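You operate a simulated robot arm through the tools that you are given. There is no shell and no other tool.

Carry out the task below with a simulated robot arm. There is one attempt and no reset: what you move stays moved.

Task
Press and seal the bagged pillow at 4 bar and 160 degrees.
Fine: power and heater on, drawer shut, start once the green lamp is lit.

It is judged by the outcome, as a careful person would: the job done as asked, and still so three seconds after it is handed in. It fails if anything else is knocked over, pushed out of place, dropped, spilled or broken. A push-on lid holds only when it is set on centred and level and pressed home; a screw cap is set on level and turned clockwise until tight.

Robot
A 7-joint arm with a fingered hand, fixed in place. Base frame: the origin is on the floor under the middle of its stand, x ahead of it, y to its left, z up. Readings come in mm, rad, newtons and seconds.
With the tool pointing down near the work surface it reaches from about 100 to 800 mm from the base axis. Its first joint turns from -1.204 to 3.002 rad. Payload 5 kg.
The TCP is the grasp point between the finger pads, 32 mm short of the fingertips. In the tool frame z runs along the fingers and y along their closing line. The gripper opens to 160 mm; its body begins 89 mm behind the TCP. The gripper is a hand of 3 fingers: y runs from the thumb to the fingers, the wrist lies at [0, 0, -252] in the tool frame, and closing takes about 1.5 s.
Orientation is that of the tool frame in the base frame, as [roll, pitch, yaw] about the fixed x, y, z axes, in that order (R = Rz(yaw) Ry(pitch) Rx(roll)). With the fingers straight down and closing along the base's y, the tool's x points along the base's -x, its y along +y and its z along -z.

Tools
- The arm moves only by the tool drive_tool. Its argument "rows" is a list of rows, each an object (a shift or turn left out is 0, a gripper value left out holds the last) with "travel": the shift along the tool's x, y, z in mm, a list of three; "dr": the turn, a rotation vector about the tool's x, y, z in rad, a list of three; "jaw": the finger opening in mm, from 0 to 160. In form: [{"travel": [x, y, z], "dr": [ax, ay, az], "jaw": jaw}, ...]. A call has 1 to 20 rows; each row shifts and turns the commanded pose from where the row before left it, along the tool's axes as they then stand. Each row takes 0.2 s and may step no farther than 50 mm and 0.15 rad from the row before; otherwise, or with a gripper value out of range, the whole call is refused. Where a pose cannot be reached the arm comes as near as it can. A force on the tool above 40 N (or 10 N above the force at the start of the call, whichever is more), or a blocked arm, ends the call early, and 0.2 s more pass. The fingers move at their own pace (about 108 mm/s each) and stop on an object; they squeeze with about 28 N. The grip force told is the motor's: it shows also when the fingers shut on nothing. Time passes only in rows, and 0.2 s behind the last, so rows that do not move let the fingers close. It gives the time, the measured TCP pose, the force on the tool (base axes), the opening and the grip force at its end, in the units of the frame above (readings bear some noise), with the torque about the TCP (base axes, N m) and any sound that the robot's microphone picked up.
- Cameras (640 x 400 px; columns grow to the right, rows downward): "scene" is fixed at [399.3, -658.4, 1446.7]; the picture's right is [0.89, -0.47, 0.00], its down [-0.38, -0.72, -0.58] and it looks along [0.27, 0.51, -0.82] (base axes); focal length 214 px, centre (320, 200). "wrist" rides on the gripper at [65, -4, -116] in the tool frame; the picture's right is [0.06, 1.00, 0.00], its down [-0.87, 0.05, -0.49] and it looks along [-0.49, 0.03, 0.87] (tool axes); focal length 261 px, centre (320, 200).
- capture(camera): a new picture of that camera. No time passes.
- move_column(by): slides the trunk up (or, below 0, down) by that many mm; the arm rides with it, the base frame stays. It gives what a move gives, with no picture.
- set_grasp(shape): the hand has 3 fingers and takes this shape, open, in about a second: jaw (thumb against the fingers, like two jaws); tri (thumb and two fingers); tip (a fingertip pinch); poke (one finger out to press); point (the index stretched); flat (the hand flat); cup (the hand cupped); fist (a fist). The gripper value then closes the fingers along that shape, each until it touches; the sizes above hold for jaw. It gives what a move gives, with no picture.
- locate(camera, pixels): there is no depth. For up to 12 entries [column, row, z] of the newest picture of that camera ("zoom" is the newest enlarged one), the place [x, y] in the base frame at which the ray of that pixel passes the height z, good to about 2 mm, but the place of the scene camera against the robot may be out by one fixed shift of up to 18 mm in any direction. No time passes.
- zoom(camera, box): a new picture of the part [left, top, right, bottom] of that camera's present view, enlarged. No time passes.
- sign_off(): hands the job in; it is judged then, once.

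Open the gripper and draw the arm clear of the work before you hand the job in, unless the task says otherwise.

The tools are called by a JSON object that holds its "api" and its "payload". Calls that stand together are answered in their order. drive_tool: Moves the arm, as the interface text tells. Its arguments: {"type":"object","properties":{"rows":{"type":"array"}},"required":["rows"]} The other tools are called the same way: move_column (by) moves the trunk up or down; set_grasp (shape) gives the hand a shape; capture (camera) takes a picture; locate (camera, pixels) gives the place at which the rays of pixels pass given heights; zoom (camera, box) takes an enlarged picture of a part of a camera's view; sign_off () hands the job in.

At the start:

```text
t: 0.0
tcp_pos: [558.2, -182.6, 1214.5]
tcp_rot: [3.141, 0.0, -3.14]
wrist_force: [0.0, 0.3, -0.5]
moment: [-0.01, 0.05, -0.03]
opening: 159.7
gripper_force: 0.0
shape: jaw
trunk travel left (down, up): [-825.0, 115.0]
```

scene: 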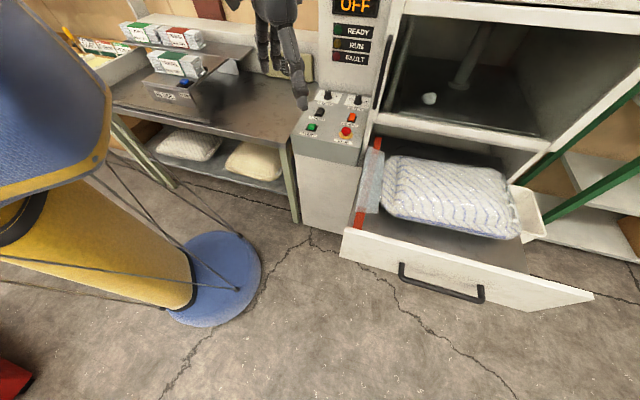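
wrist: 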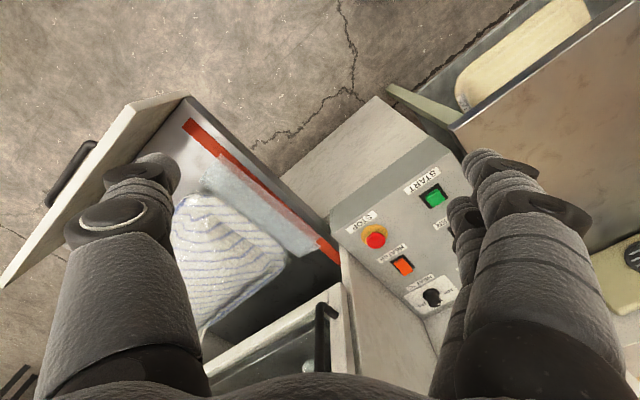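

I'll begin by looking closely at the control panel and the machine with enlarged views.

{"api": "zoom", "payload": {"camera": "scene", "box": [280, 70, 400, 160]}}

{"api": "zoom", "payload": {"camera": "scene", "box": [320, 0, 480, 100]}}

{"api": "zoom", "payload": {"camera": "scene", "box": [330, 120, 610, 320]}}

{"api": "zoom", "payload": {"camera": "wrist", "box": [320, 130, 480, 330]}}

```text
4.44 times, centred on (340, 115) of scene
```

zoom: 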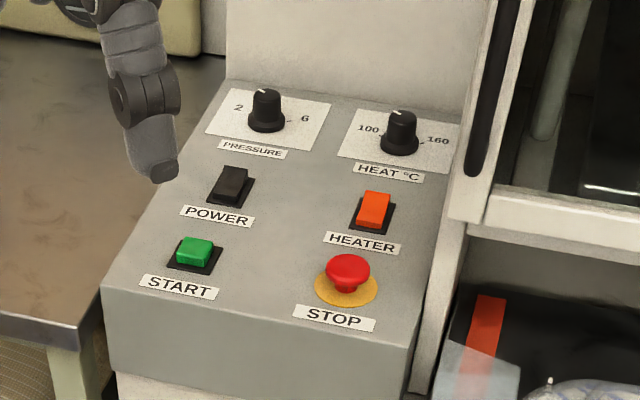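

```text
4.00 times, centred on (400, 50) of scene
```

zoom: 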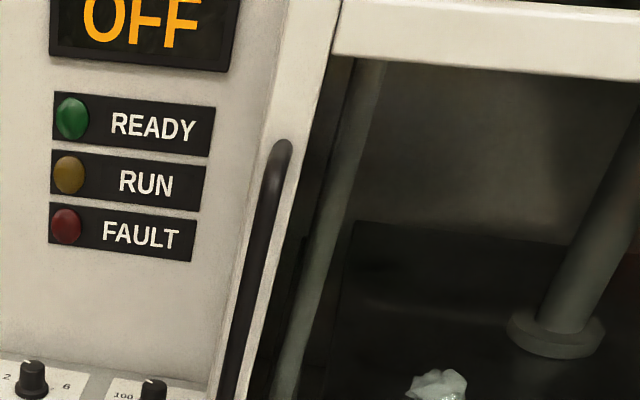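

```text
2.00 times, centred on (470, 220) of scene
```

zoom: 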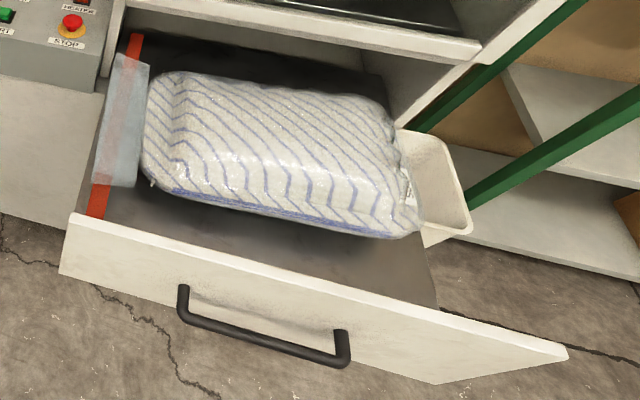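

```text
2.00 times, centred on (400, 230) of wrist
```

zoom: 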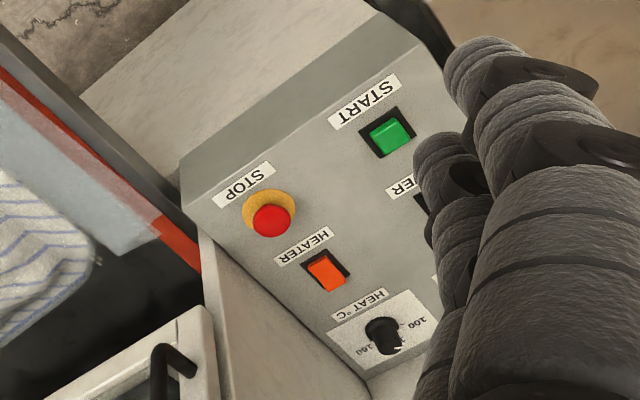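

The panel has knobs (pressure 2–6, heat 100–160), power and heater rockers, start and stop. I'll triangulate the panel features using both cameras at several heights.

{"api": "locate", "payload": {"camera": "scene", "pixels": [[312, 127, 700], [312, 127, 800], [312, 127, 900], [347, 131, 700], [347, 131, 800], [347, 131, 900], [350, 117, 800], [350, 117, 900], [355, 100, 800], [355, 100, 900], [328, 96, 800], [328, 96, 900]]}}

{"api": "locate", "payload": {"camera": "wrist", "pixels": [[433, 197, 700], [433, 197, 800], [433, 197, 900], [376, 238, 700], [376, 238, 800], [376, 238, 900], [402, 265, 800], [402, 265, 900], [431, 296, 800], [431, 296, 900]]}}

{"api": "zoom", "payload": {"camera": "scene", "box": [310, 80, 374, 120]}}

{"api": "zoom", "payload": {"camera": "scene", "box": [380, 10, 540, 150]}}

{"api": "zoom", "payload": {"camera": "scene", "box": [60, 0, 260, 125]}}

```text
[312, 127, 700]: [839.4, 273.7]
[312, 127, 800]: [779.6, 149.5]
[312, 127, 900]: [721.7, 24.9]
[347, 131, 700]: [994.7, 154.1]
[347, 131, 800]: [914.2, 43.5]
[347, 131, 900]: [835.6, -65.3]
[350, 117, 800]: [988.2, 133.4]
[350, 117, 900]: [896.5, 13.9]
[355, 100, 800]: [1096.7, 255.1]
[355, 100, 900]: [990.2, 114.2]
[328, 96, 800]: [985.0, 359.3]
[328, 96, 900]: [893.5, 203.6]
```

```text
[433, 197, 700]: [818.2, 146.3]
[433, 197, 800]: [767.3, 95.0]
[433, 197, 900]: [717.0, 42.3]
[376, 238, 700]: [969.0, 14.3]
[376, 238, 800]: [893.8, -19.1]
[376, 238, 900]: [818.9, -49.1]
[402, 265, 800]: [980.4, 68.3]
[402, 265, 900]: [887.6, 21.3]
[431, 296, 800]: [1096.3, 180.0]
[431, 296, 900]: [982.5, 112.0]
```

```text
10.00 times, centred on (342, 100) of scene
```

zoom: 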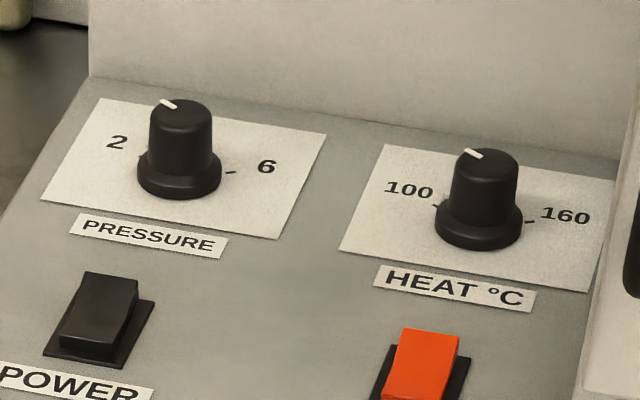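

```text
2.86 times, centred on (460, 80) of scene
```

zoom: 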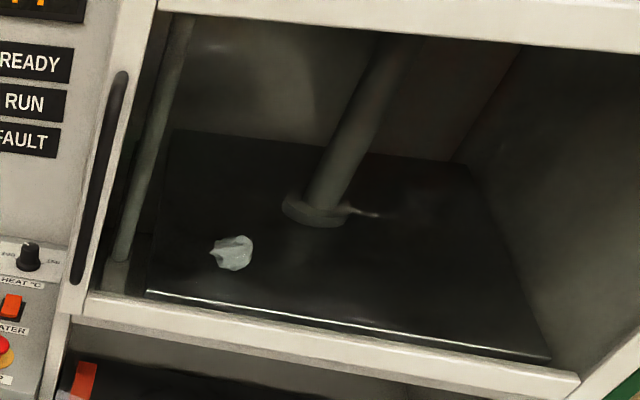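

```text
3.20 times, centred on (160, 62) of scene
```

zoom: 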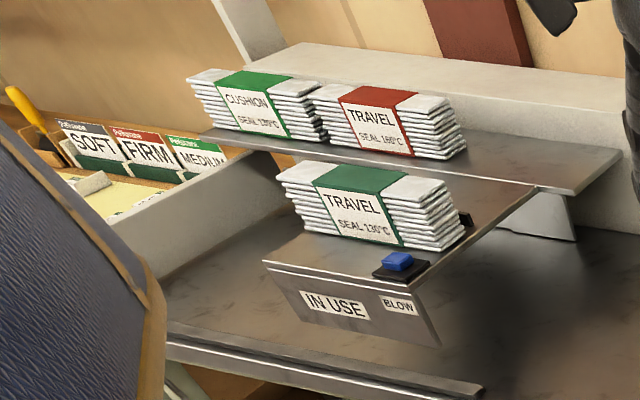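

The knobs both point the same way and I see a film scrap on the press plate. Next I triangulate drawer handle, drawer corners and the large object at left.

{"api": "locate", "payload": {"camera": "scene", "pixels": [[402, 268, 600], [402, 268, 700], [482, 292, 600], [482, 292, 700], [340, 250, 600], [340, 250, 700], [591, 296, 600], [215, 280, 0], [240, 290, 0], [445, 289, 600], [445, 289, 700]]}}

{"api": "locate", "payload": {"camera": "wrist", "pixels": [[92, 145, 600], [92, 145, 700], [52, 205, 600], [52, 205, 700], [130, 100, 600], [130, 100, 700], [4, 286, 600], [4, 286, 700]]}}

{"api": "zoom", "payload": {"camera": "wrist", "box": [0, 80, 360, 400]}}

{"api": "zoom", "payload": {"camera": "scene", "box": [0, 0, 320, 200]}}

```text
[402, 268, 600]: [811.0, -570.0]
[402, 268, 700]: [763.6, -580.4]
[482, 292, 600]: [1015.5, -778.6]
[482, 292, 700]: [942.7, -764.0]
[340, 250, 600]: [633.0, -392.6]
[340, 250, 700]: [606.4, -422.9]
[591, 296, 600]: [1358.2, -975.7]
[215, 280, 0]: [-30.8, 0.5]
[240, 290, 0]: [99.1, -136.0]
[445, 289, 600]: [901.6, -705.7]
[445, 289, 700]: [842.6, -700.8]
```

```text
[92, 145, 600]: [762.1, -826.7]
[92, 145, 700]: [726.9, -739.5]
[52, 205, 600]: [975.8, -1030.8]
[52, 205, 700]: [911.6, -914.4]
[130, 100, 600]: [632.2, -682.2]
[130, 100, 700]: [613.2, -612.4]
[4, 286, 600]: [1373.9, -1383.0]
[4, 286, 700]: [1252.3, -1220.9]
```

```text
1.25 times, centred on (180, 240) of wrist
```

zoom: 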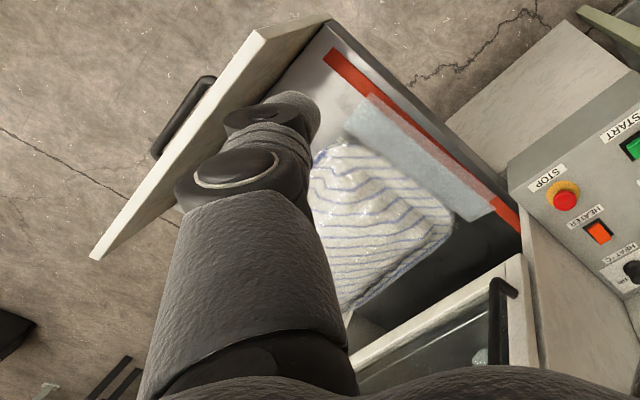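

```text
2.00 times, centred on (160, 100) of scene
```

zoom: 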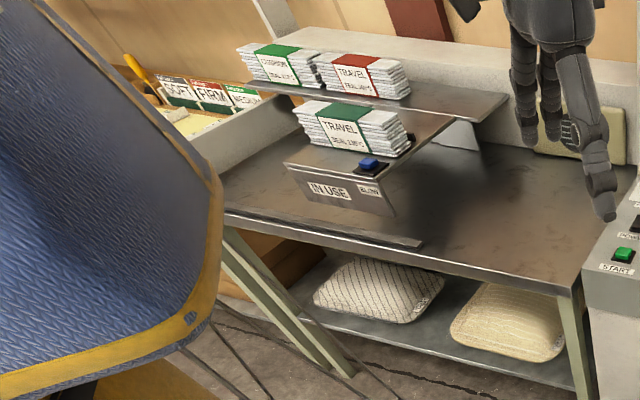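

The robot stand is at the origin and the machine is rotated about -43° in the base frame. I'll move the hand to about (700, 20, 1150) so the wrist camera sits above the control panel.

{"api": "drive_tool", "payload": {"rows": [{"travel": [-24, 34, 10]}, {"travel": [-24, 34, 10]}, {"travel": [-24, 34, 10]}, {"travel": [-24, 34, 10]}, {"travel": [-23, 34, 12]}, {"travel": [-23, 32, 12]}, {"travel": [0, 0, 0]}]}}

{"api": "capture", "payload": {"camera": "wrist"}}

{"api": "capture", "payload": {"camera": "scene"}}

```text
t: 1.6
tcp_pos: [702.6, 19.5, 1151.9]
tcp_rot: [3.139, -0.001, 3.14]
wrist_force: [0.4, 1.5, 0.6]
moment: [0.02, -0.01, 0.01]
opening: 160.0
gripper_force: 0.0
shape: jaw
trunk travel left (down, up): [-825.0, 115.0]
```

```text
taken
```

wrist: 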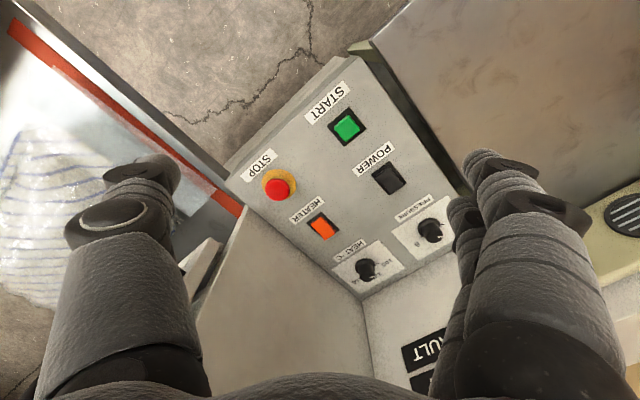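

```text
taken
```

scene: 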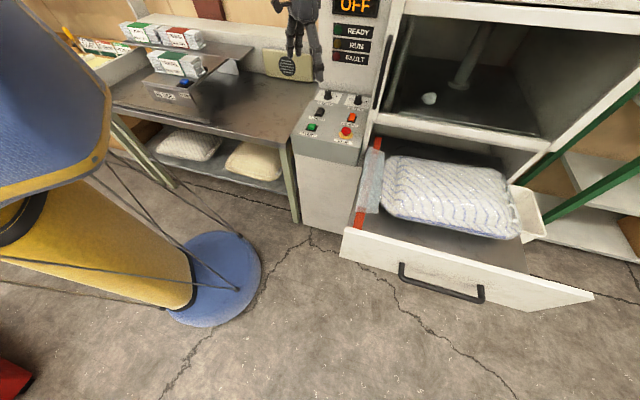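

The whole panel is visible now: START (347,127), STOP (279,187), HEATER (322,226), POWER (389,178), HEAT knob (366,269), PRESSURE knob (430,230). I'll locate these at bracketing heights and zoom on the knobs.

{"api": "locate", "payload": {"camera": "wrist", "pixels": [[348, 127, 700], [348, 127, 800], [348, 127, 900], [280, 186, 700], [280, 186, 800], [280, 186, 900], [322, 228, 800], [322, 228, 900], [366, 266, 800], [366, 266, 900]]}}

{"api": "zoom", "payload": {"camera": "wrist", "box": [320, 180, 460, 300]}}

{"api": "zoom", "payload": {"camera": "wrist", "box": [240, 90, 420, 250]}}

```text
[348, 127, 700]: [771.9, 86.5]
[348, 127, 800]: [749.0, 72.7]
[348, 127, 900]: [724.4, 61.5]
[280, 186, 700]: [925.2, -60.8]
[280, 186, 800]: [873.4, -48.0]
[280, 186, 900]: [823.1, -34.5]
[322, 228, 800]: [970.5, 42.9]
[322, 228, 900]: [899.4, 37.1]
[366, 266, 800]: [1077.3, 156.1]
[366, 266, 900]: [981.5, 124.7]
```

```text
3.33 times, centred on (390, 240) of wrist
```

zoom: 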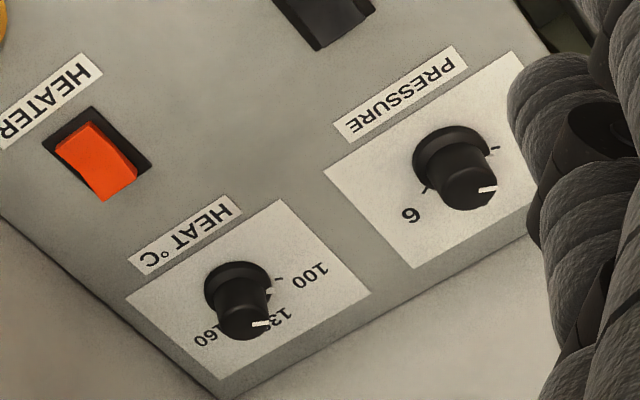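

```text
2.50 times, centred on (330, 170) of wrist
```

zoom: 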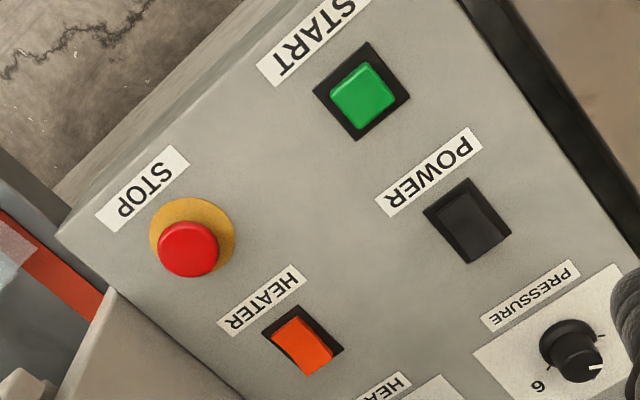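

Triangulated: START ≈ (737,67,854), STOP ≈ (842,-39,866), HEATER ≈ (925,39,862). I zoom in tightly on the rockers and knobs to see their states and tick marks.

{"api": "zoom", "payload": {"camera": "wrist", "box": [372, 158, 406, 198]}}

{"api": "zoom", "payload": {"camera": "wrist", "box": [302, 205, 342, 245]}}

{"api": "zoom", "payload": {"camera": "wrist", "box": [340, 245, 400, 295]}}

{"api": "zoom", "payload": {"camera": "wrist", "box": [395, 200, 455, 260]}}

{"api": "zoom", "payload": {"camera": "scene", "box": [300, 85, 370, 145]}}

{"api": "zoom", "payload": {"camera": "scene", "box": [318, 0, 400, 70]}}

```text
10.00 times, centred on (389, 178) of wrist
```

zoom: 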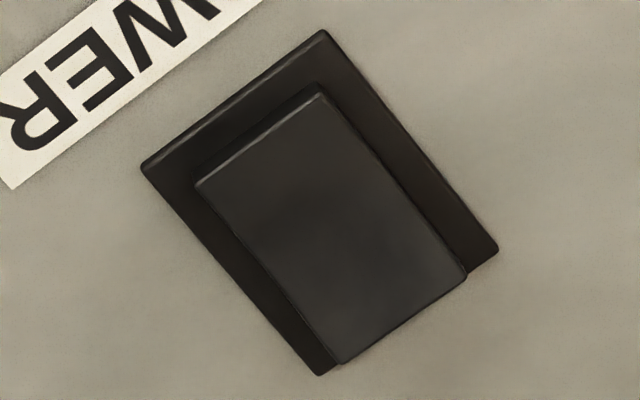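

```text
10.00 times, centred on (322, 225) of wrist
```

zoom: 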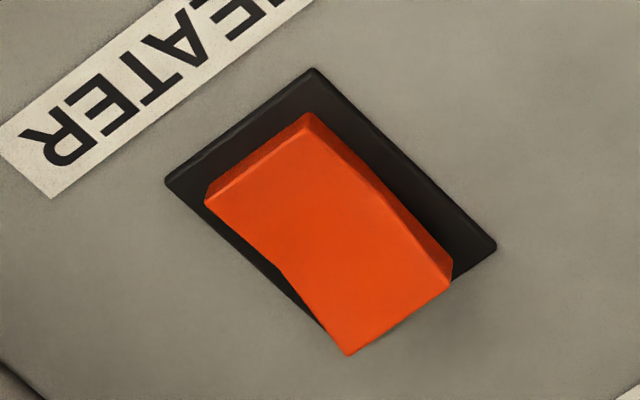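

```text
8.00 times, centred on (370, 270) of wrist
```

zoom: 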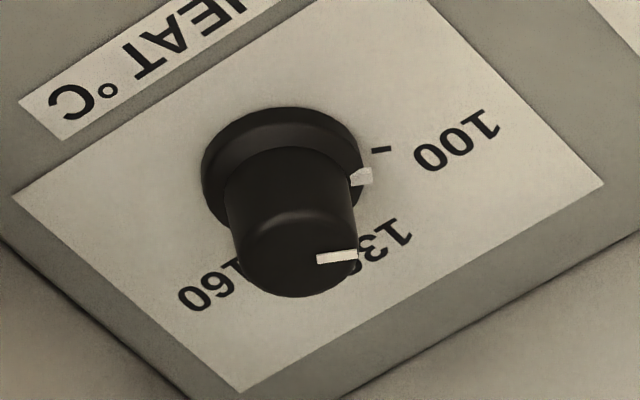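

```text
6.67 times, centred on (425, 230) of wrist
```

zoom: 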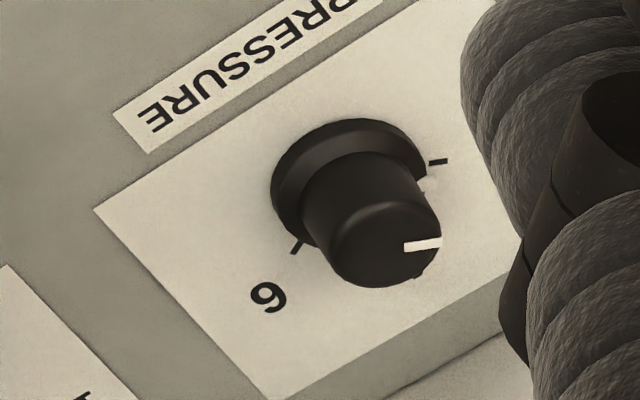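

```text
6.67 times, centred on (335, 115) of scene
```

zoom: 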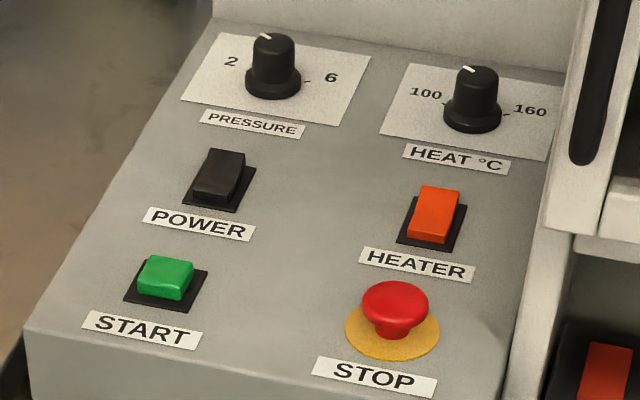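

```text
5.71 times, centred on (359, 35) of scene
```

zoom: 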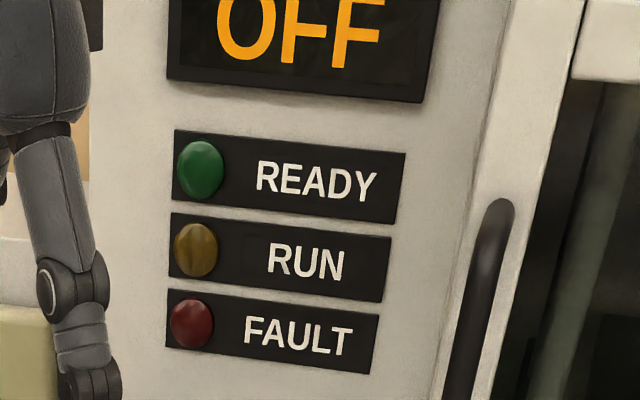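

Heat dial shows 100/130/160 with the pointer a bit past 100; pressure pointer sits near 2; both must turn clockwise. I'll make the poke shape here in free space and see where the extended finger lies.

{"api": "set_grasp", "payload": {"shape": "poke"}}

{"api": "capture", "payload": {"camera": "wrist"}}

{"api": "zoom", "payload": {"camera": "scene", "box": [260, 0, 360, 100]}}

```text
t: 2.5
tcp_pos: [704.1, 21.5, 1151.7]
tcp_rot: [3.141, -0.001, -3.14]
wrist_force: [-0.3, -0.6, 0.1]
moment: [0.02, -0.01, 0.02]
opening: 0.0
gripper_force: 0.1
shape: poke
trunk travel left (down, up): [-825.0, 115.0]
```

```text
taken
```

wrist: 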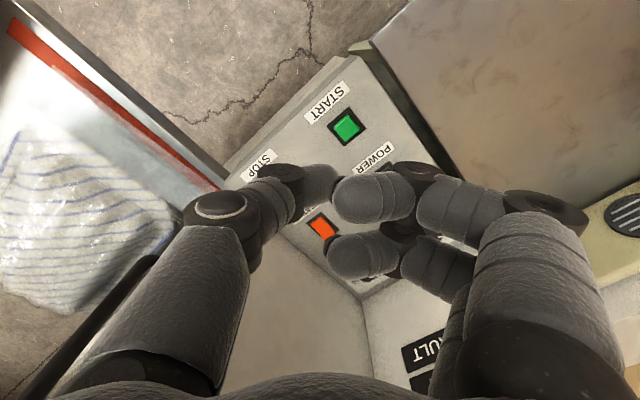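

```text
4.00 times, centred on (310, 50) of scene
```

zoom: 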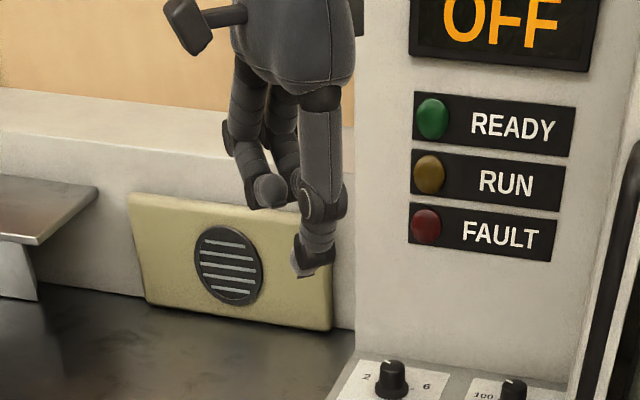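

The thumb looks like the poking finger with its tip near image (320,182), close to the tool axis. I'll zoom on it to pin down the tip.

{"api": "zoom", "payload": {"camera": "wrist", "box": [240, 140, 400, 260]}}

{"api": "zoom", "payload": {"camera": "scene", "box": [300, 15, 350, 80]}}

```text
3.33 times, centred on (320, 200) of wrist
```

zoom: 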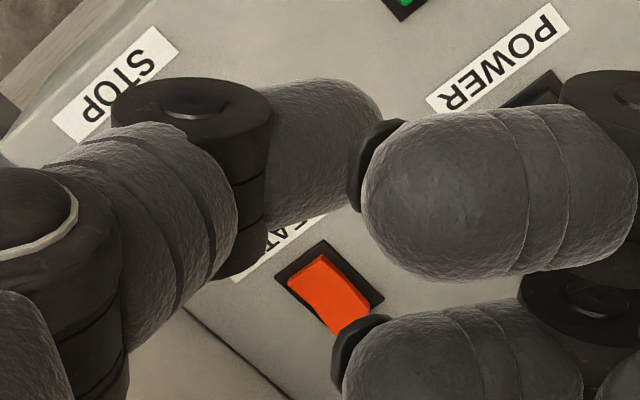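

```text
6.15 times, centred on (325, 48) of scene
```

zoom: 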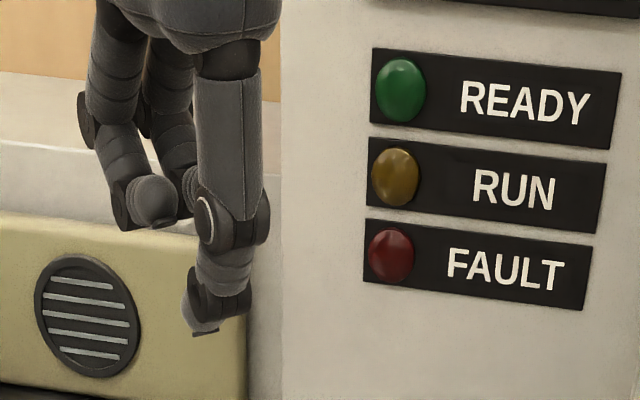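

I check the poke tip's place by ray from the scene view, then try the "point" shape for comparison.

{"api": "locate", "payload": {"camera": "scene", "pixels": [[306.3, 69.1, 1140], [306.3, 69.1, 1120], [306.3, 69.1, 1100]]}}

{"api": "set_grasp", "payload": {"shape": "point"}}

{"api": "capture", "payload": {"camera": "wrist"}}

{"api": "zoom", "payload": {"camera": "scene", "box": [260, 0, 360, 100]}}

```text
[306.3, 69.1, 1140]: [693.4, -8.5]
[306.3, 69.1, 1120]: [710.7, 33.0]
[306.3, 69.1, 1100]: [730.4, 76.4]
```

```text
t: 3.4
tcp_pos: [701.9, 21.3, 1151.9]
tcp_rot: [3.141, 0.001, 3.141]
wrist_force: [-0.2, 0.5, 0.8]
moment: [-0.02, 0.01, -0.04]
opening: 0.3
gripper_force: 0.1
shape: point
trunk travel left (down, up): [-825.0, 115.0]
```

```text
taken
```

wrist: 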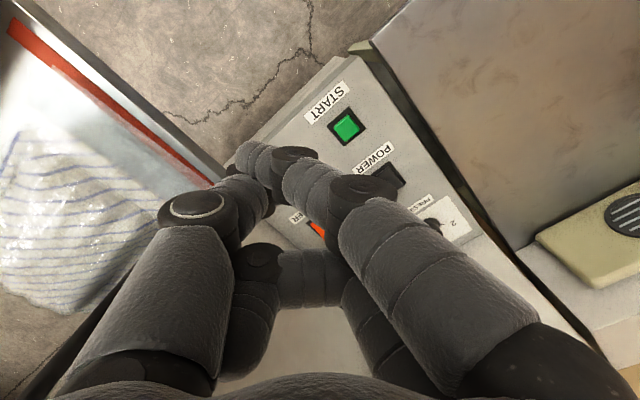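

```text
4.00 times, centred on (310, 50) of scene
```

zoom: 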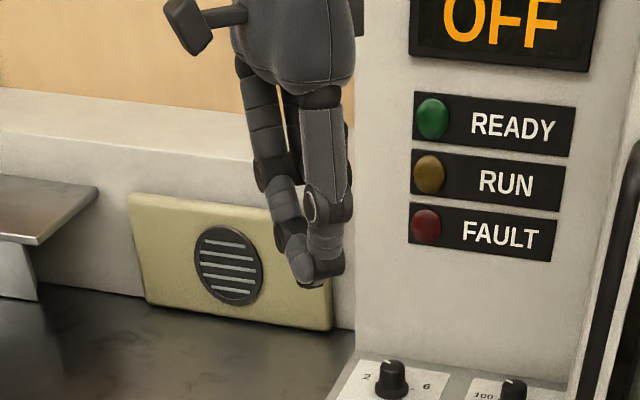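

The poke tip lies on the tool axis about 32 mm beyond the TCP; "point" is off-axis, so I return to poke and lower the trunk by 150 mm for a closer second view of the panel.

{"api": "set_grasp", "payload": {"shape": "poke"}}

{"api": "move_column", "payload": {"by": -120}}

{"api": "capture", "payload": {"camera": "wrist"}}

```text
t: 4.3
tcp_pos: [703.0, 21.7, 1152.3]
tcp_rot: [-3.141, -0.001, 3.14]
wrist_force: [-0.1, -1.1, -0.8]
moment: [-0.02, 0.04, 0.01]
opening: 0.3
gripper_force: 0.0
shape: poke
trunk travel left (down, up): [-825.0, 115.0]
```

```text
t: 5.8
tcp_pos: [703.0, 20.7, 1032.6]
tcp_rot: [3.141, 0.0, -3.142]
wrist_force: [-0.3, 0.2, 0.6]
moment: [-0.03, 0.0, 0.02]
opening: 0.0
gripper_force: 0.0
shape: poke
trunk travel left (down, up): [-705.0, 235.0]
```

```text
taken
```

wrist: 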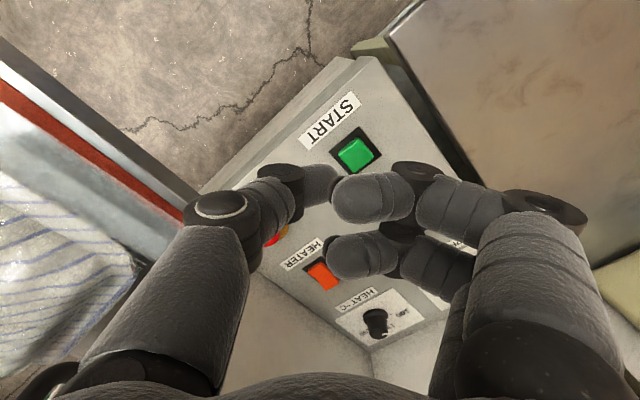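

Now I locate the same features from this lower pose to solve their heights.

{"api": "locate", "payload": {"camera": "wrist", "pixels": [[355, 154, 800], [355, 154, 900], [323, 275, 800], [323, 275, 900], [375, 318, 850], [375, 318, 900], [352, 152, 850], [305, 257, 850], [356, 300, 850]]}}

{"api": "zoom", "payload": {"camera": "wrist", "box": [260, 80, 440, 200]}}

{"api": "zoom", "payload": {"camera": "wrist", "box": [260, 220, 440, 360]}}

```text
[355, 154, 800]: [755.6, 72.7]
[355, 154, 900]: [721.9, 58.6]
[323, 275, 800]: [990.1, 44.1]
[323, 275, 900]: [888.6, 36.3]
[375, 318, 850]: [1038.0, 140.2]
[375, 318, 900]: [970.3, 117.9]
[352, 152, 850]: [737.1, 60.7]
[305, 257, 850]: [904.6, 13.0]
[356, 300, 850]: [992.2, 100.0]
```

```text
3.33 times, centred on (350, 140) of wrist
```

zoom: 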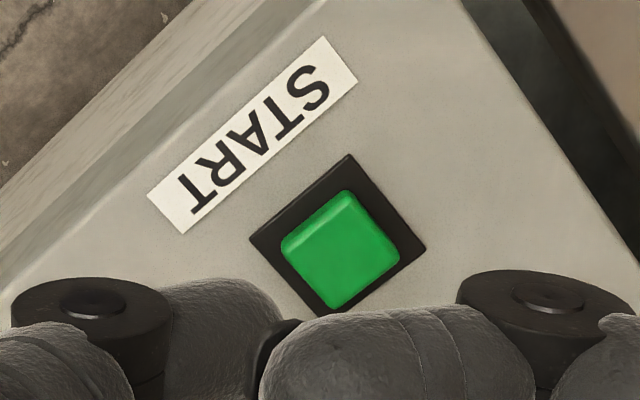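

```text
2.86 times, centred on (350, 290) of wrist
```

zoom: 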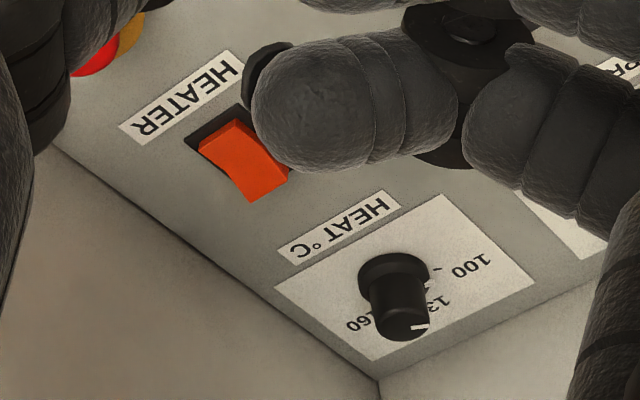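

Geometry is now consistent: POWER ≈ (818,146), PRESSURE knob ≈ (898,236), HEAT knob ≈ (1005,130), panel near z 855–870, machine turned -45°. I test how far the arm reaches with the tool down by extending forward at this height, well above the panel.

{"api": "drive_tool", "payload": {"rows": [{"travel": [-30, 10, 0]}, {"travel": [-30, 10, 0]}, {"travel": [-30, 10, 0]}, {"travel": [-30, 10, 0]}, {"travel": [-30, 10, 0]}, {"travel": [0, 0, 0]}]}}

{"api": "capture", "payload": {"camera": "wrist"}}

```text
t: 7.2
tcp_pos: [851.5, 69.1, 1031.2]
tcp_rot: [3.14, -0.001, -3.141]
wrist_force: [1.2, 0.3, 0.9]
moment: [0.0, -0.04, -0.02]
opening: 0.0
gripper_force: 0.1
shape: poke
trunk travel left (down, up): [-705.0, 235.0]
```

```text
taken
```

wrist: 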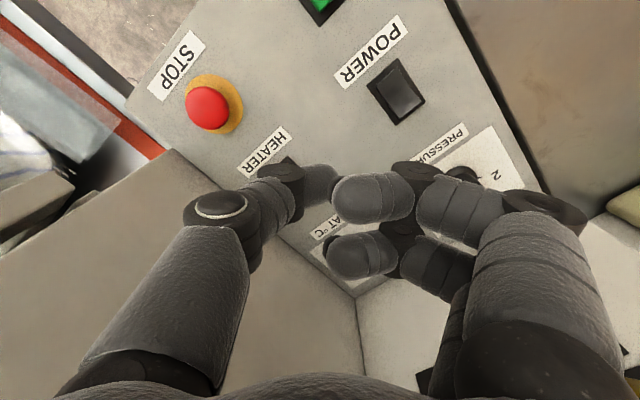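

It reaches r≈854 pointing straight down. From here I locate POWER (397,92) and STOP (208,108) to refine the panel height.

{"api": "locate", "payload": {"camera": "wrist", "pixels": [[397, 92, 850], [397, 92, 870], [208, 108, 850], [208, 108, 880], [184, 82, 850], [216, 102, 850], [480, 195, 850], [466, 172, 870], [376, 60, 850]]}}

{"api": "zoom", "payload": {"camera": "wrist", "box": [340, 40, 460, 140]}}

{"api": "drive_tool", "payload": {"rows": [{"travel": [-25, 5, 0]}, {"travel": [-25, 5, 0]}, {"travel": [-25, 5, 0]}, {"travel": [0, 0, 0]}]}}

{"api": "capture", "payload": {"camera": "wrist"}}

```text
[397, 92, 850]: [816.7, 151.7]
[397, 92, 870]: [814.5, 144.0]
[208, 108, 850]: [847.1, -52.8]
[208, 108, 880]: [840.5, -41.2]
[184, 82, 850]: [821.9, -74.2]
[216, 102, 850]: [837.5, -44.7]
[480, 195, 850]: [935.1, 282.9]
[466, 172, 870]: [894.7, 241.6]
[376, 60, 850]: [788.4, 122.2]
```

```text
4.00 times, centred on (400, 90) of wrist
```

zoom: 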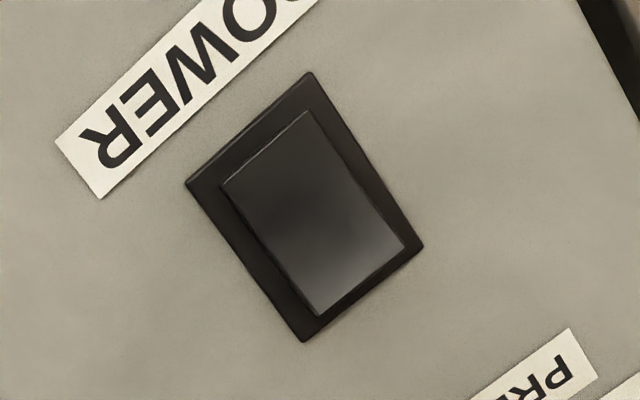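

```text
t: 8.2
tcp_pos: [928.2, 85.5, 1031.4]
tcp_rot: [3.138, 0.001, 3.141]
wrist_force: [0.4, -0.1, -0.6]
moment: [0.01, -0.01, 0.0]
opening: 0.0
gripper_force: 0.2
shape: poke
trunk travel left (down, up): [-705.0, 235.0]
```

```text
taken
```

wrist: 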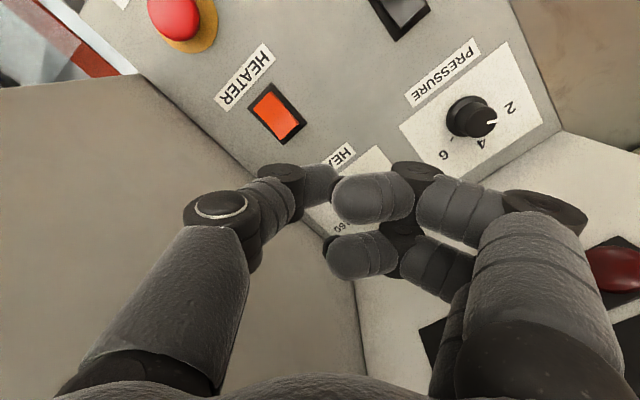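

It reaches r≈932 still vertical. I zoom on the pressure knob (472,117) and heater rocker (277,112) and locate them.

{"api": "zoom", "payload": {"camera": "wrist", "box": [400, 60, 560, 180]}}

{"api": "zoom", "payload": {"camera": "wrist", "box": [220, 60, 340, 160]}}

{"api": "locate", "payload": {"camera": "wrist", "pixels": [[277, 112, 850], [277, 112, 870], [467, 115, 860], [467, 115, 870], [484, 123, 890], [484, 123, 900], [508, 108, 860], [481, 143, 860], [446, 155, 860]]}}

```text
3.33 times, centred on (480, 120) of wrist
```

zoom: 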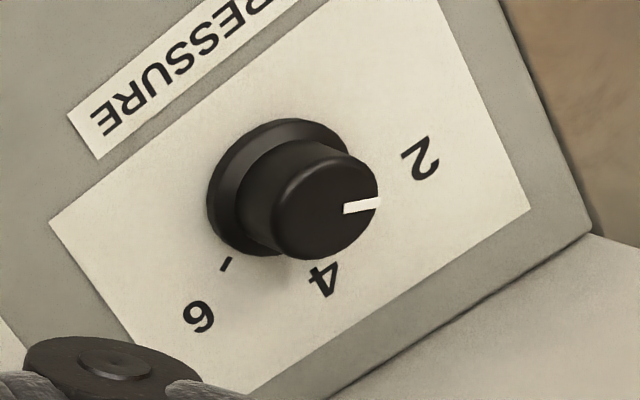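

```text
4.00 times, centred on (280, 110) of wrist
```

zoom: 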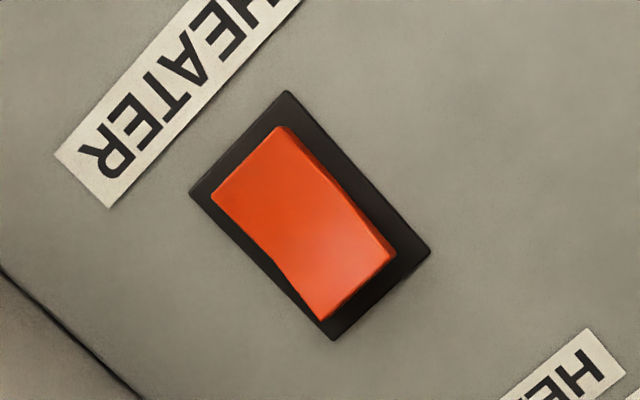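

```text
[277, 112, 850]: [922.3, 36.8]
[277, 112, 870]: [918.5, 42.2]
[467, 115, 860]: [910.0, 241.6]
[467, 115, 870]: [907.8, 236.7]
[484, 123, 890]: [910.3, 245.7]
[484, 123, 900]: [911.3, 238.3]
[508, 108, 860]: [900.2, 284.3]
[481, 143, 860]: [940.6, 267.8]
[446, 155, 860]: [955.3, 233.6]
```

Labels 2/4/6 confirmed with 4 straight "up". I take a maximal zoom of the HEATER rocker here, then shift by (-106,+109) to view POWER from the identical relative position for comparing their states.

{"api": "zoom", "payload": {"camera": "wrist", "box": [250, 85, 306, 140]}}

{"api": "drive_tool", "payload": {"rows": [{"travel": [26.5, 27, 0]}, {"travel": [26.5, 27, 0]}, {"travel": [26.5, 27, 0]}, {"travel": [26.5, 28, 0]}, {"travel": [0, 0, 0]}]}}

{"api": "capture", "payload": {"camera": "wrist"}}

{"api": "zoom", "payload": {"camera": "wrist", "box": [250, 85, 306, 140]}}

```text
7.27 times, centred on (278, 112) of wrist
```

zoom: 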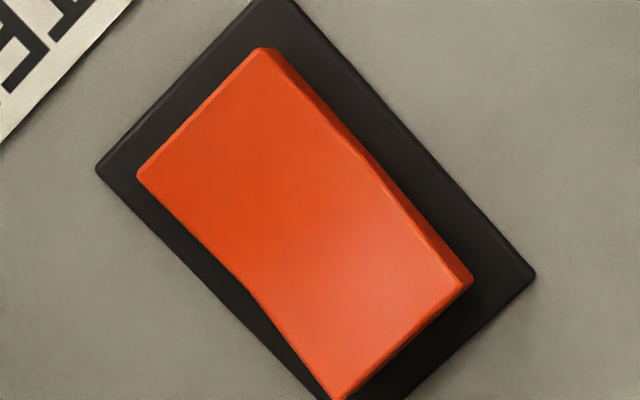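

```text
t: 9.4
tcp_pos: [822.6, 194.3, 1029.8]
tcp_rot: [-3.141, -0.001, -3.141]
wrist_force: [0.1, 0.1, 0.0]
moment: [0.01, 0.04, 0.0]
opening: 0.0
gripper_force: 0.1
shape: poke
trunk travel left (down, up): [-705.0, 235.0]
```

```text
taken
```

wrist: 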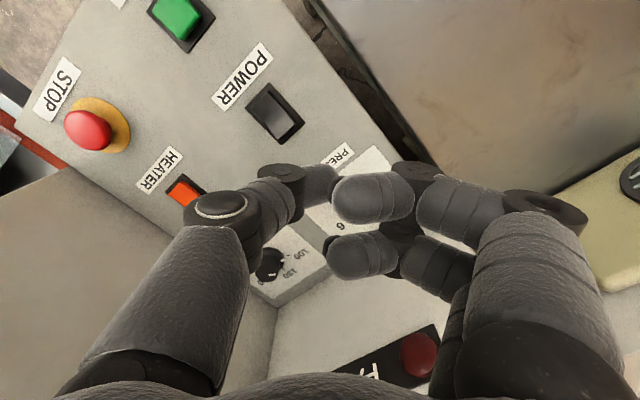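

```text
7.27 times, centred on (278, 112) of wrist
```

zoom: 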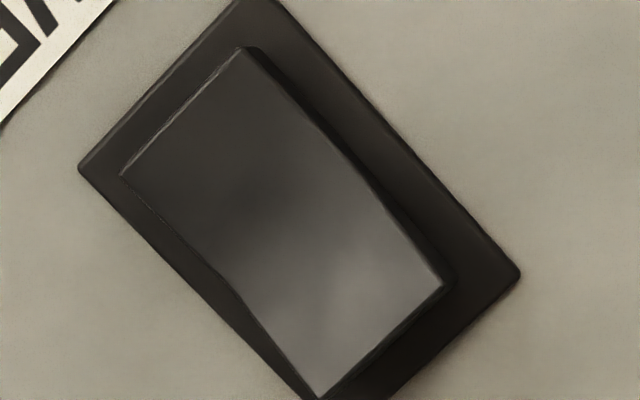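

Both rockers look alike: front half flat, back half raised, so both are off and the back end needs pressing. I locate the POWER plate centre (275.1,115) from this second viewpoint to get its height.

{"api": "locate", "payload": {"camera": "wrist", "pixels": [[275.1, 115, 840], [275.1, 115, 850], [275.1, 115, 870], [186, 190, 850], [186, 190, 870], [88, 130, 880], [183, 15, 860], [183, 15, 850]]}}

{"api": "zoom", "payload": {"camera": "wrist", "box": [230, 230, 330, 310]}}

{"api": "zoom", "payload": {"camera": "wrist", "box": [40, 0, 240, 160]}}

```text
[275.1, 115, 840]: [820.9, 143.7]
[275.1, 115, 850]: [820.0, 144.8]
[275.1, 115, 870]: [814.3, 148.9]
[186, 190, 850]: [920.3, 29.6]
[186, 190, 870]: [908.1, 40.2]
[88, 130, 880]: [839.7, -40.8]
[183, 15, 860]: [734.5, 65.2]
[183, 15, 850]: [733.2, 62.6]
```

```text
5.00 times, centred on (280, 270) of wrist
```

zoom: 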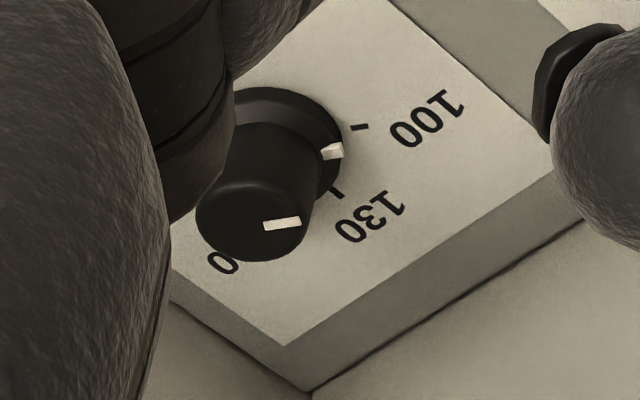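

```text
2.50 times, centred on (140, 80) of wrist
```

zoom: 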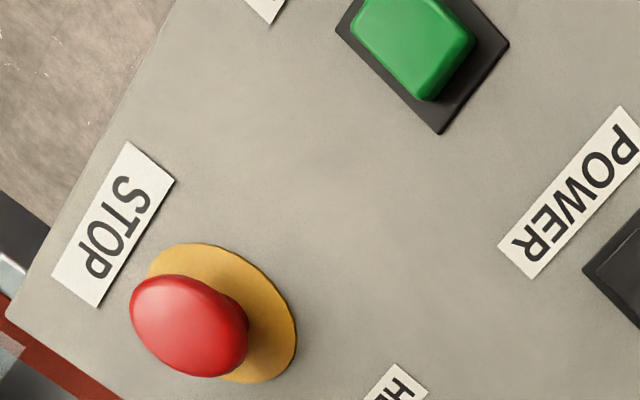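

POWER plate solves to (816,147,862). I move the poke tip over its back half at (826,157) and lower until the tip is about 12 mm above it.

{"api": "drive_tool", "payload": {"rows": [{"travel": [-1.7, -18.6, 25]}, {"travel": [-1.7, -18.7, 25]}, {"travel": [0, 0, 30]}, {"travel": [0, 0, 25]}, {"travel": [0, 0, 0]}]}}

{"api": "zoom", "payload": {"camera": "scene", "box": [290, 70, 380, 140]}}

{"api": "capture", "payload": {"camera": "wrist"}}

```text
t: 10.6
tcp_pos: [824.5, 155.2, 926.3]
tcp_rot: [3.141, 0.001, 3.14]
wrist_force: [0.4, 0.8, 0.8]
moment: [-0.03, 0.02, -0.01]
opening: 0.0
gripper_force: 0.0
shape: poke
trunk travel left (down, up): [-705.0, 235.0]
```

```text
5.71 times, centred on (335, 105) of scene
```

zoom: 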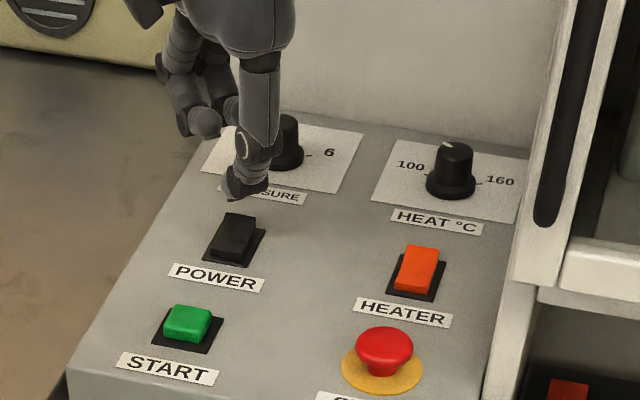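

```text
taken
```

wrist: 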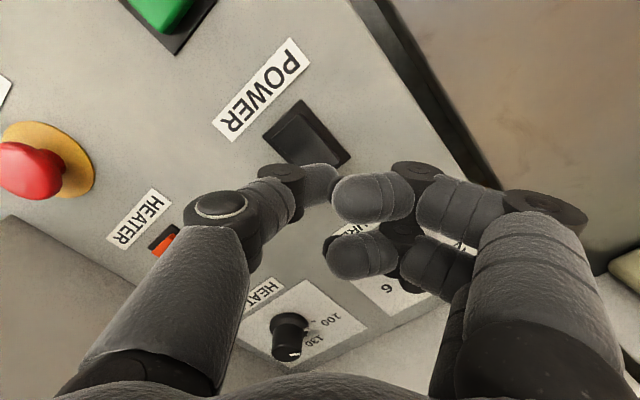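

The tip hangs near the rocker's back corner. I zoom the wrist view to check where the tool axis meets the rocker.

{"api": "zoom", "payload": {"camera": "wrist", "box": [240, 80, 400, 200]}}

{"api": "locate", "payload": {"camera": "wrist", "pixels": [[265, 133, 862], [302, 100, 862], [350, 158, 862], [320, 150, 870], [305, 135, 870], [330, 185, 894]]}}

```text
3.33 times, centred on (320, 140) of wrist
```

zoom: 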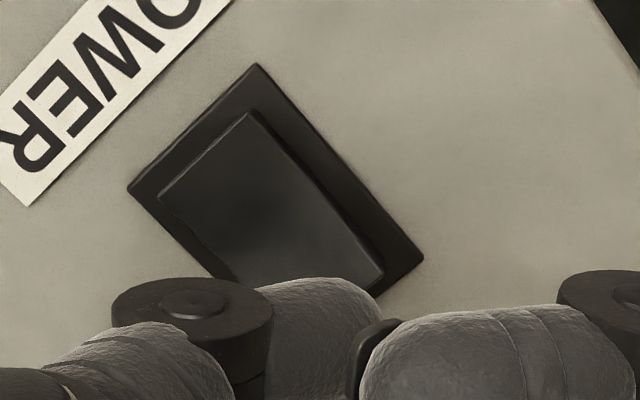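

```text
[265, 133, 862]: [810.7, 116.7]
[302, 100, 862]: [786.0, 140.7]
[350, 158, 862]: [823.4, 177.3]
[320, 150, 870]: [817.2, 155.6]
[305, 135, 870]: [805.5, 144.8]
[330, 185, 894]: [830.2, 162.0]
```

The TCP axis is about 12 mm behind the rocker centre, on its raised half. I descend in small steps while watching force.

{"api": "drive_tool", "payload": {"rows": [{"travel": [0, 0, 6]}, {"travel": [0, 0, 5]}, {"travel": [0, 0, 4]}, {"travel": [0, 0, 3]}, {"travel": [0, 0, 0]}]}}

{"api": "zoom", "payload": {"camera": "scene", "box": [290, 70, 380, 140]}}

```text
t: 11.8
tcp_pos: [825.2, 157.2, 908.7]
tcp_rot: [-3.14, 0.002, -3.14]
wrist_force: [0.5, -0.6, 1.0]
moment: [0.05, -0.02, 0.01]
opening: 0.0
gripper_force: 0.1
shape: poke
trunk travel left (down, up): [-705.0, 235.0]
```

```text
5.71 times, centred on (335, 105) of scene
```

zoom: 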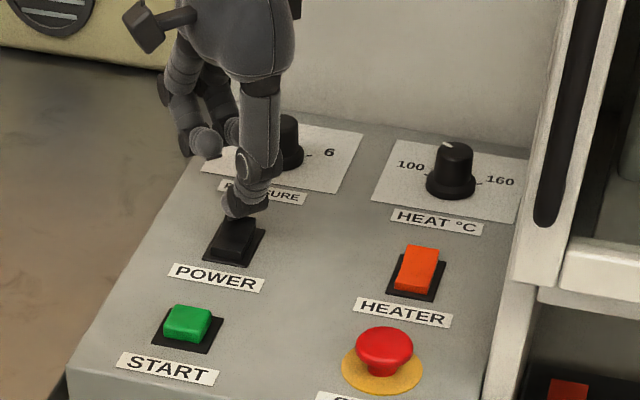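

No contact yet (force ≈ 1 N) with the tip just above the rocker. I continue down in 2–3 mm steps.

{"api": "drive_tool", "payload": {"rows": [{"travel": [0, 0, 3]}, {"travel": [0, 0, 3]}, {"travel": [0, 0, 2]}, {"travel": [0, 0, 2]}, {"travel": [0, 0, 0]}]}}

{"api": "zoom", "payload": {"camera": "scene", "box": [290, 70, 380, 140]}}

{"api": "zoom", "payload": {"camera": "scene", "box": [318, 0, 400, 70]}}

```text
t: 13.0
tcp_pos: [825.2, 156.7, 901.1]
tcp_rot: [3.14, 0.003, 3.139]
wrist_force: [5.2, -6.3, 28.4]
moment: [-0.09, -0.35, -0.05]
opening: 0.2
gripper_force: 0.1
shape: poke
trunk travel left (down, up): [-705.0, 235.0]
```

```text
5.71 times, centred on (335, 105) of scene
```

zoom: 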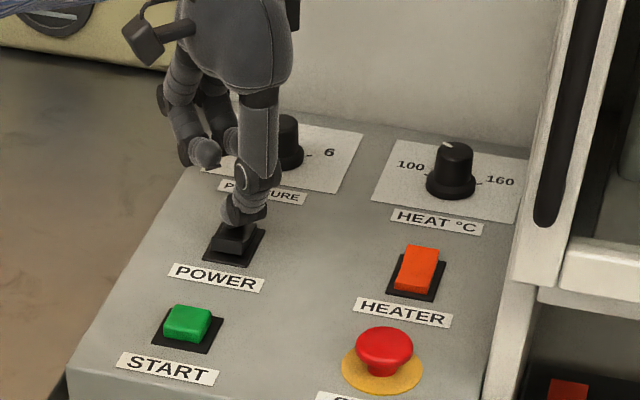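

```text
5.71 times, centred on (359, 35) of scene
```

zoom: 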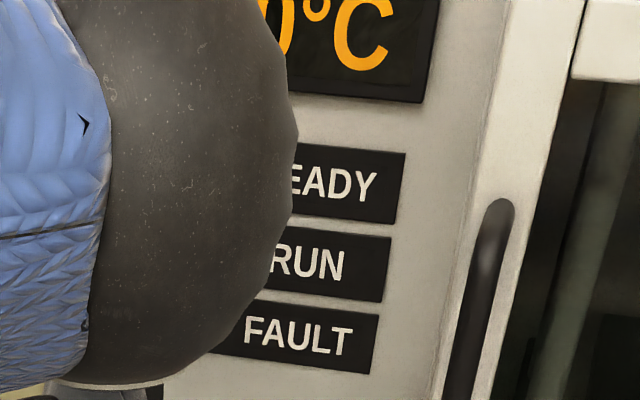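

The rocker flipped and the display now shows "…0°C". I lift off and look again.

{"api": "drive_tool", "payload": {"rows": [{"travel": [0, 0, -15]}, {"travel": [0, 0, -30]}, {"travel": [0, 0, -30]}, {"travel": [0, 0, 0]}]}}

{"api": "zoom", "payload": {"camera": "scene", "box": [290, 0, 400, 140]}}

{"api": "zoom", "payload": {"camera": "wrist", "box": [220, 60, 400, 200]}}

```text
t: 14.0
tcp_pos: [823.5, 157.7, 971.0]
tcp_rot: [3.141, -0.003, 3.142]
wrist_force: [0.1, 0.5, -0.7]
moment: [-0.01, 0.02, 0.01]
opening: 0.0
gripper_force: 0.1
shape: poke
trunk travel left (down, up): [-705.0, 235.0]
```

```text
2.86 times, centred on (345, 70) of scene
```

zoom: 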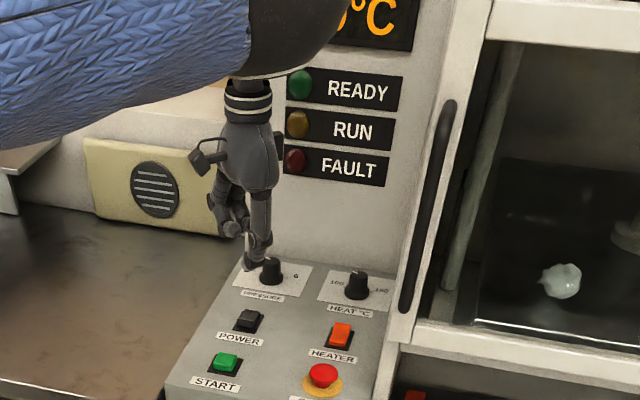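

```text
2.86 times, centred on (310, 130) of wrist
```

zoom: 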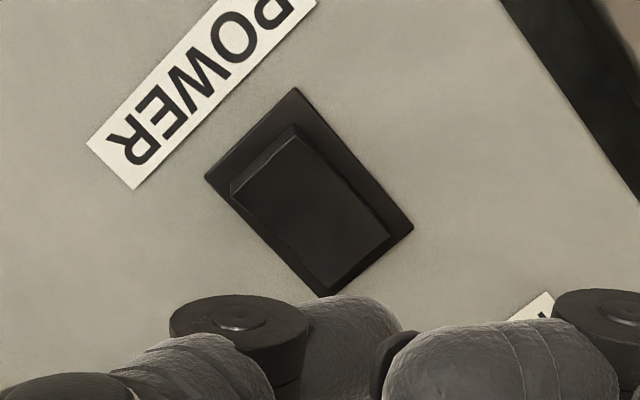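

Power is on and latched (front edge now raised). Next is the heater: I rotate the tool 45° about its axis so the thumb side faces the operator and away from the side wall, then shift 152 mm along the machine's right toward HEATER's back half.

{"api": "drive_tool", "payload": {"rows": [{"travel": [0, 0, 0], "dr": [0, 0, 0.131]}, {"travel": [0, 0, 0], "dr": [0, 0, 0.131]}, {"travel": [0, 0, 0], "dr": [0, 0, 0.131]}, {"travel": [0, 0, 0], "dr": [0, 0, 0.131]}, {"travel": [0, 0, 0], "dr": [0, 0, 0.131]}, {"travel": [0, 0, 0], "dr": [0, 0, 0.13]}, {"travel": [-38, 0, 0]}, {"travel": [-38, 0, 0]}, {"travel": [-38, 0, 0]}, {"travel": [-38, 0, 0]}, {"travel": [0, 0, 0]}]}}

{"api": "capture", "payload": {"camera": "wrist"}}

{"api": "zoom", "payload": {"camera": "scene", "box": [290, 0, 450, 140]}}

```text
t: 16.4
tcp_pos: [932.2, 48.7, 974.4]
tcp_rot: [-3.14, 0.0, 2.356]
wrist_force: [0.3, -0.4, 1.2]
moment: [-0.02, 0.01, -0.02]
opening: 0.0
gripper_force: 0.0
shape: poke
trunk travel left (down, up): [-705.0, 235.0]
```

```text
taken
```

wrist: 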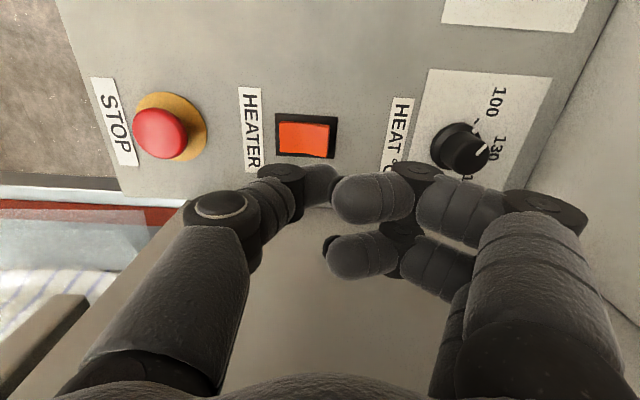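

```text
2.86 times, centred on (370, 70) of scene
```

zoom: 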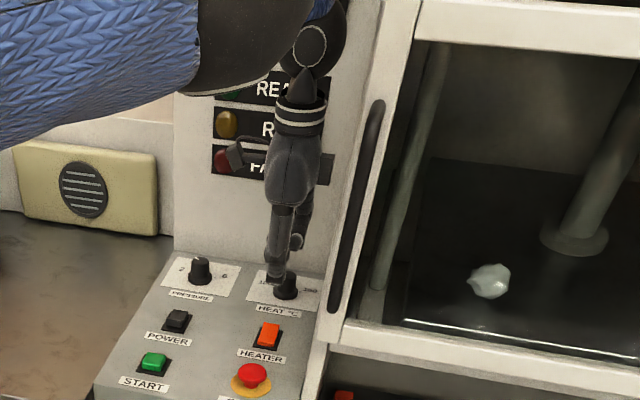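

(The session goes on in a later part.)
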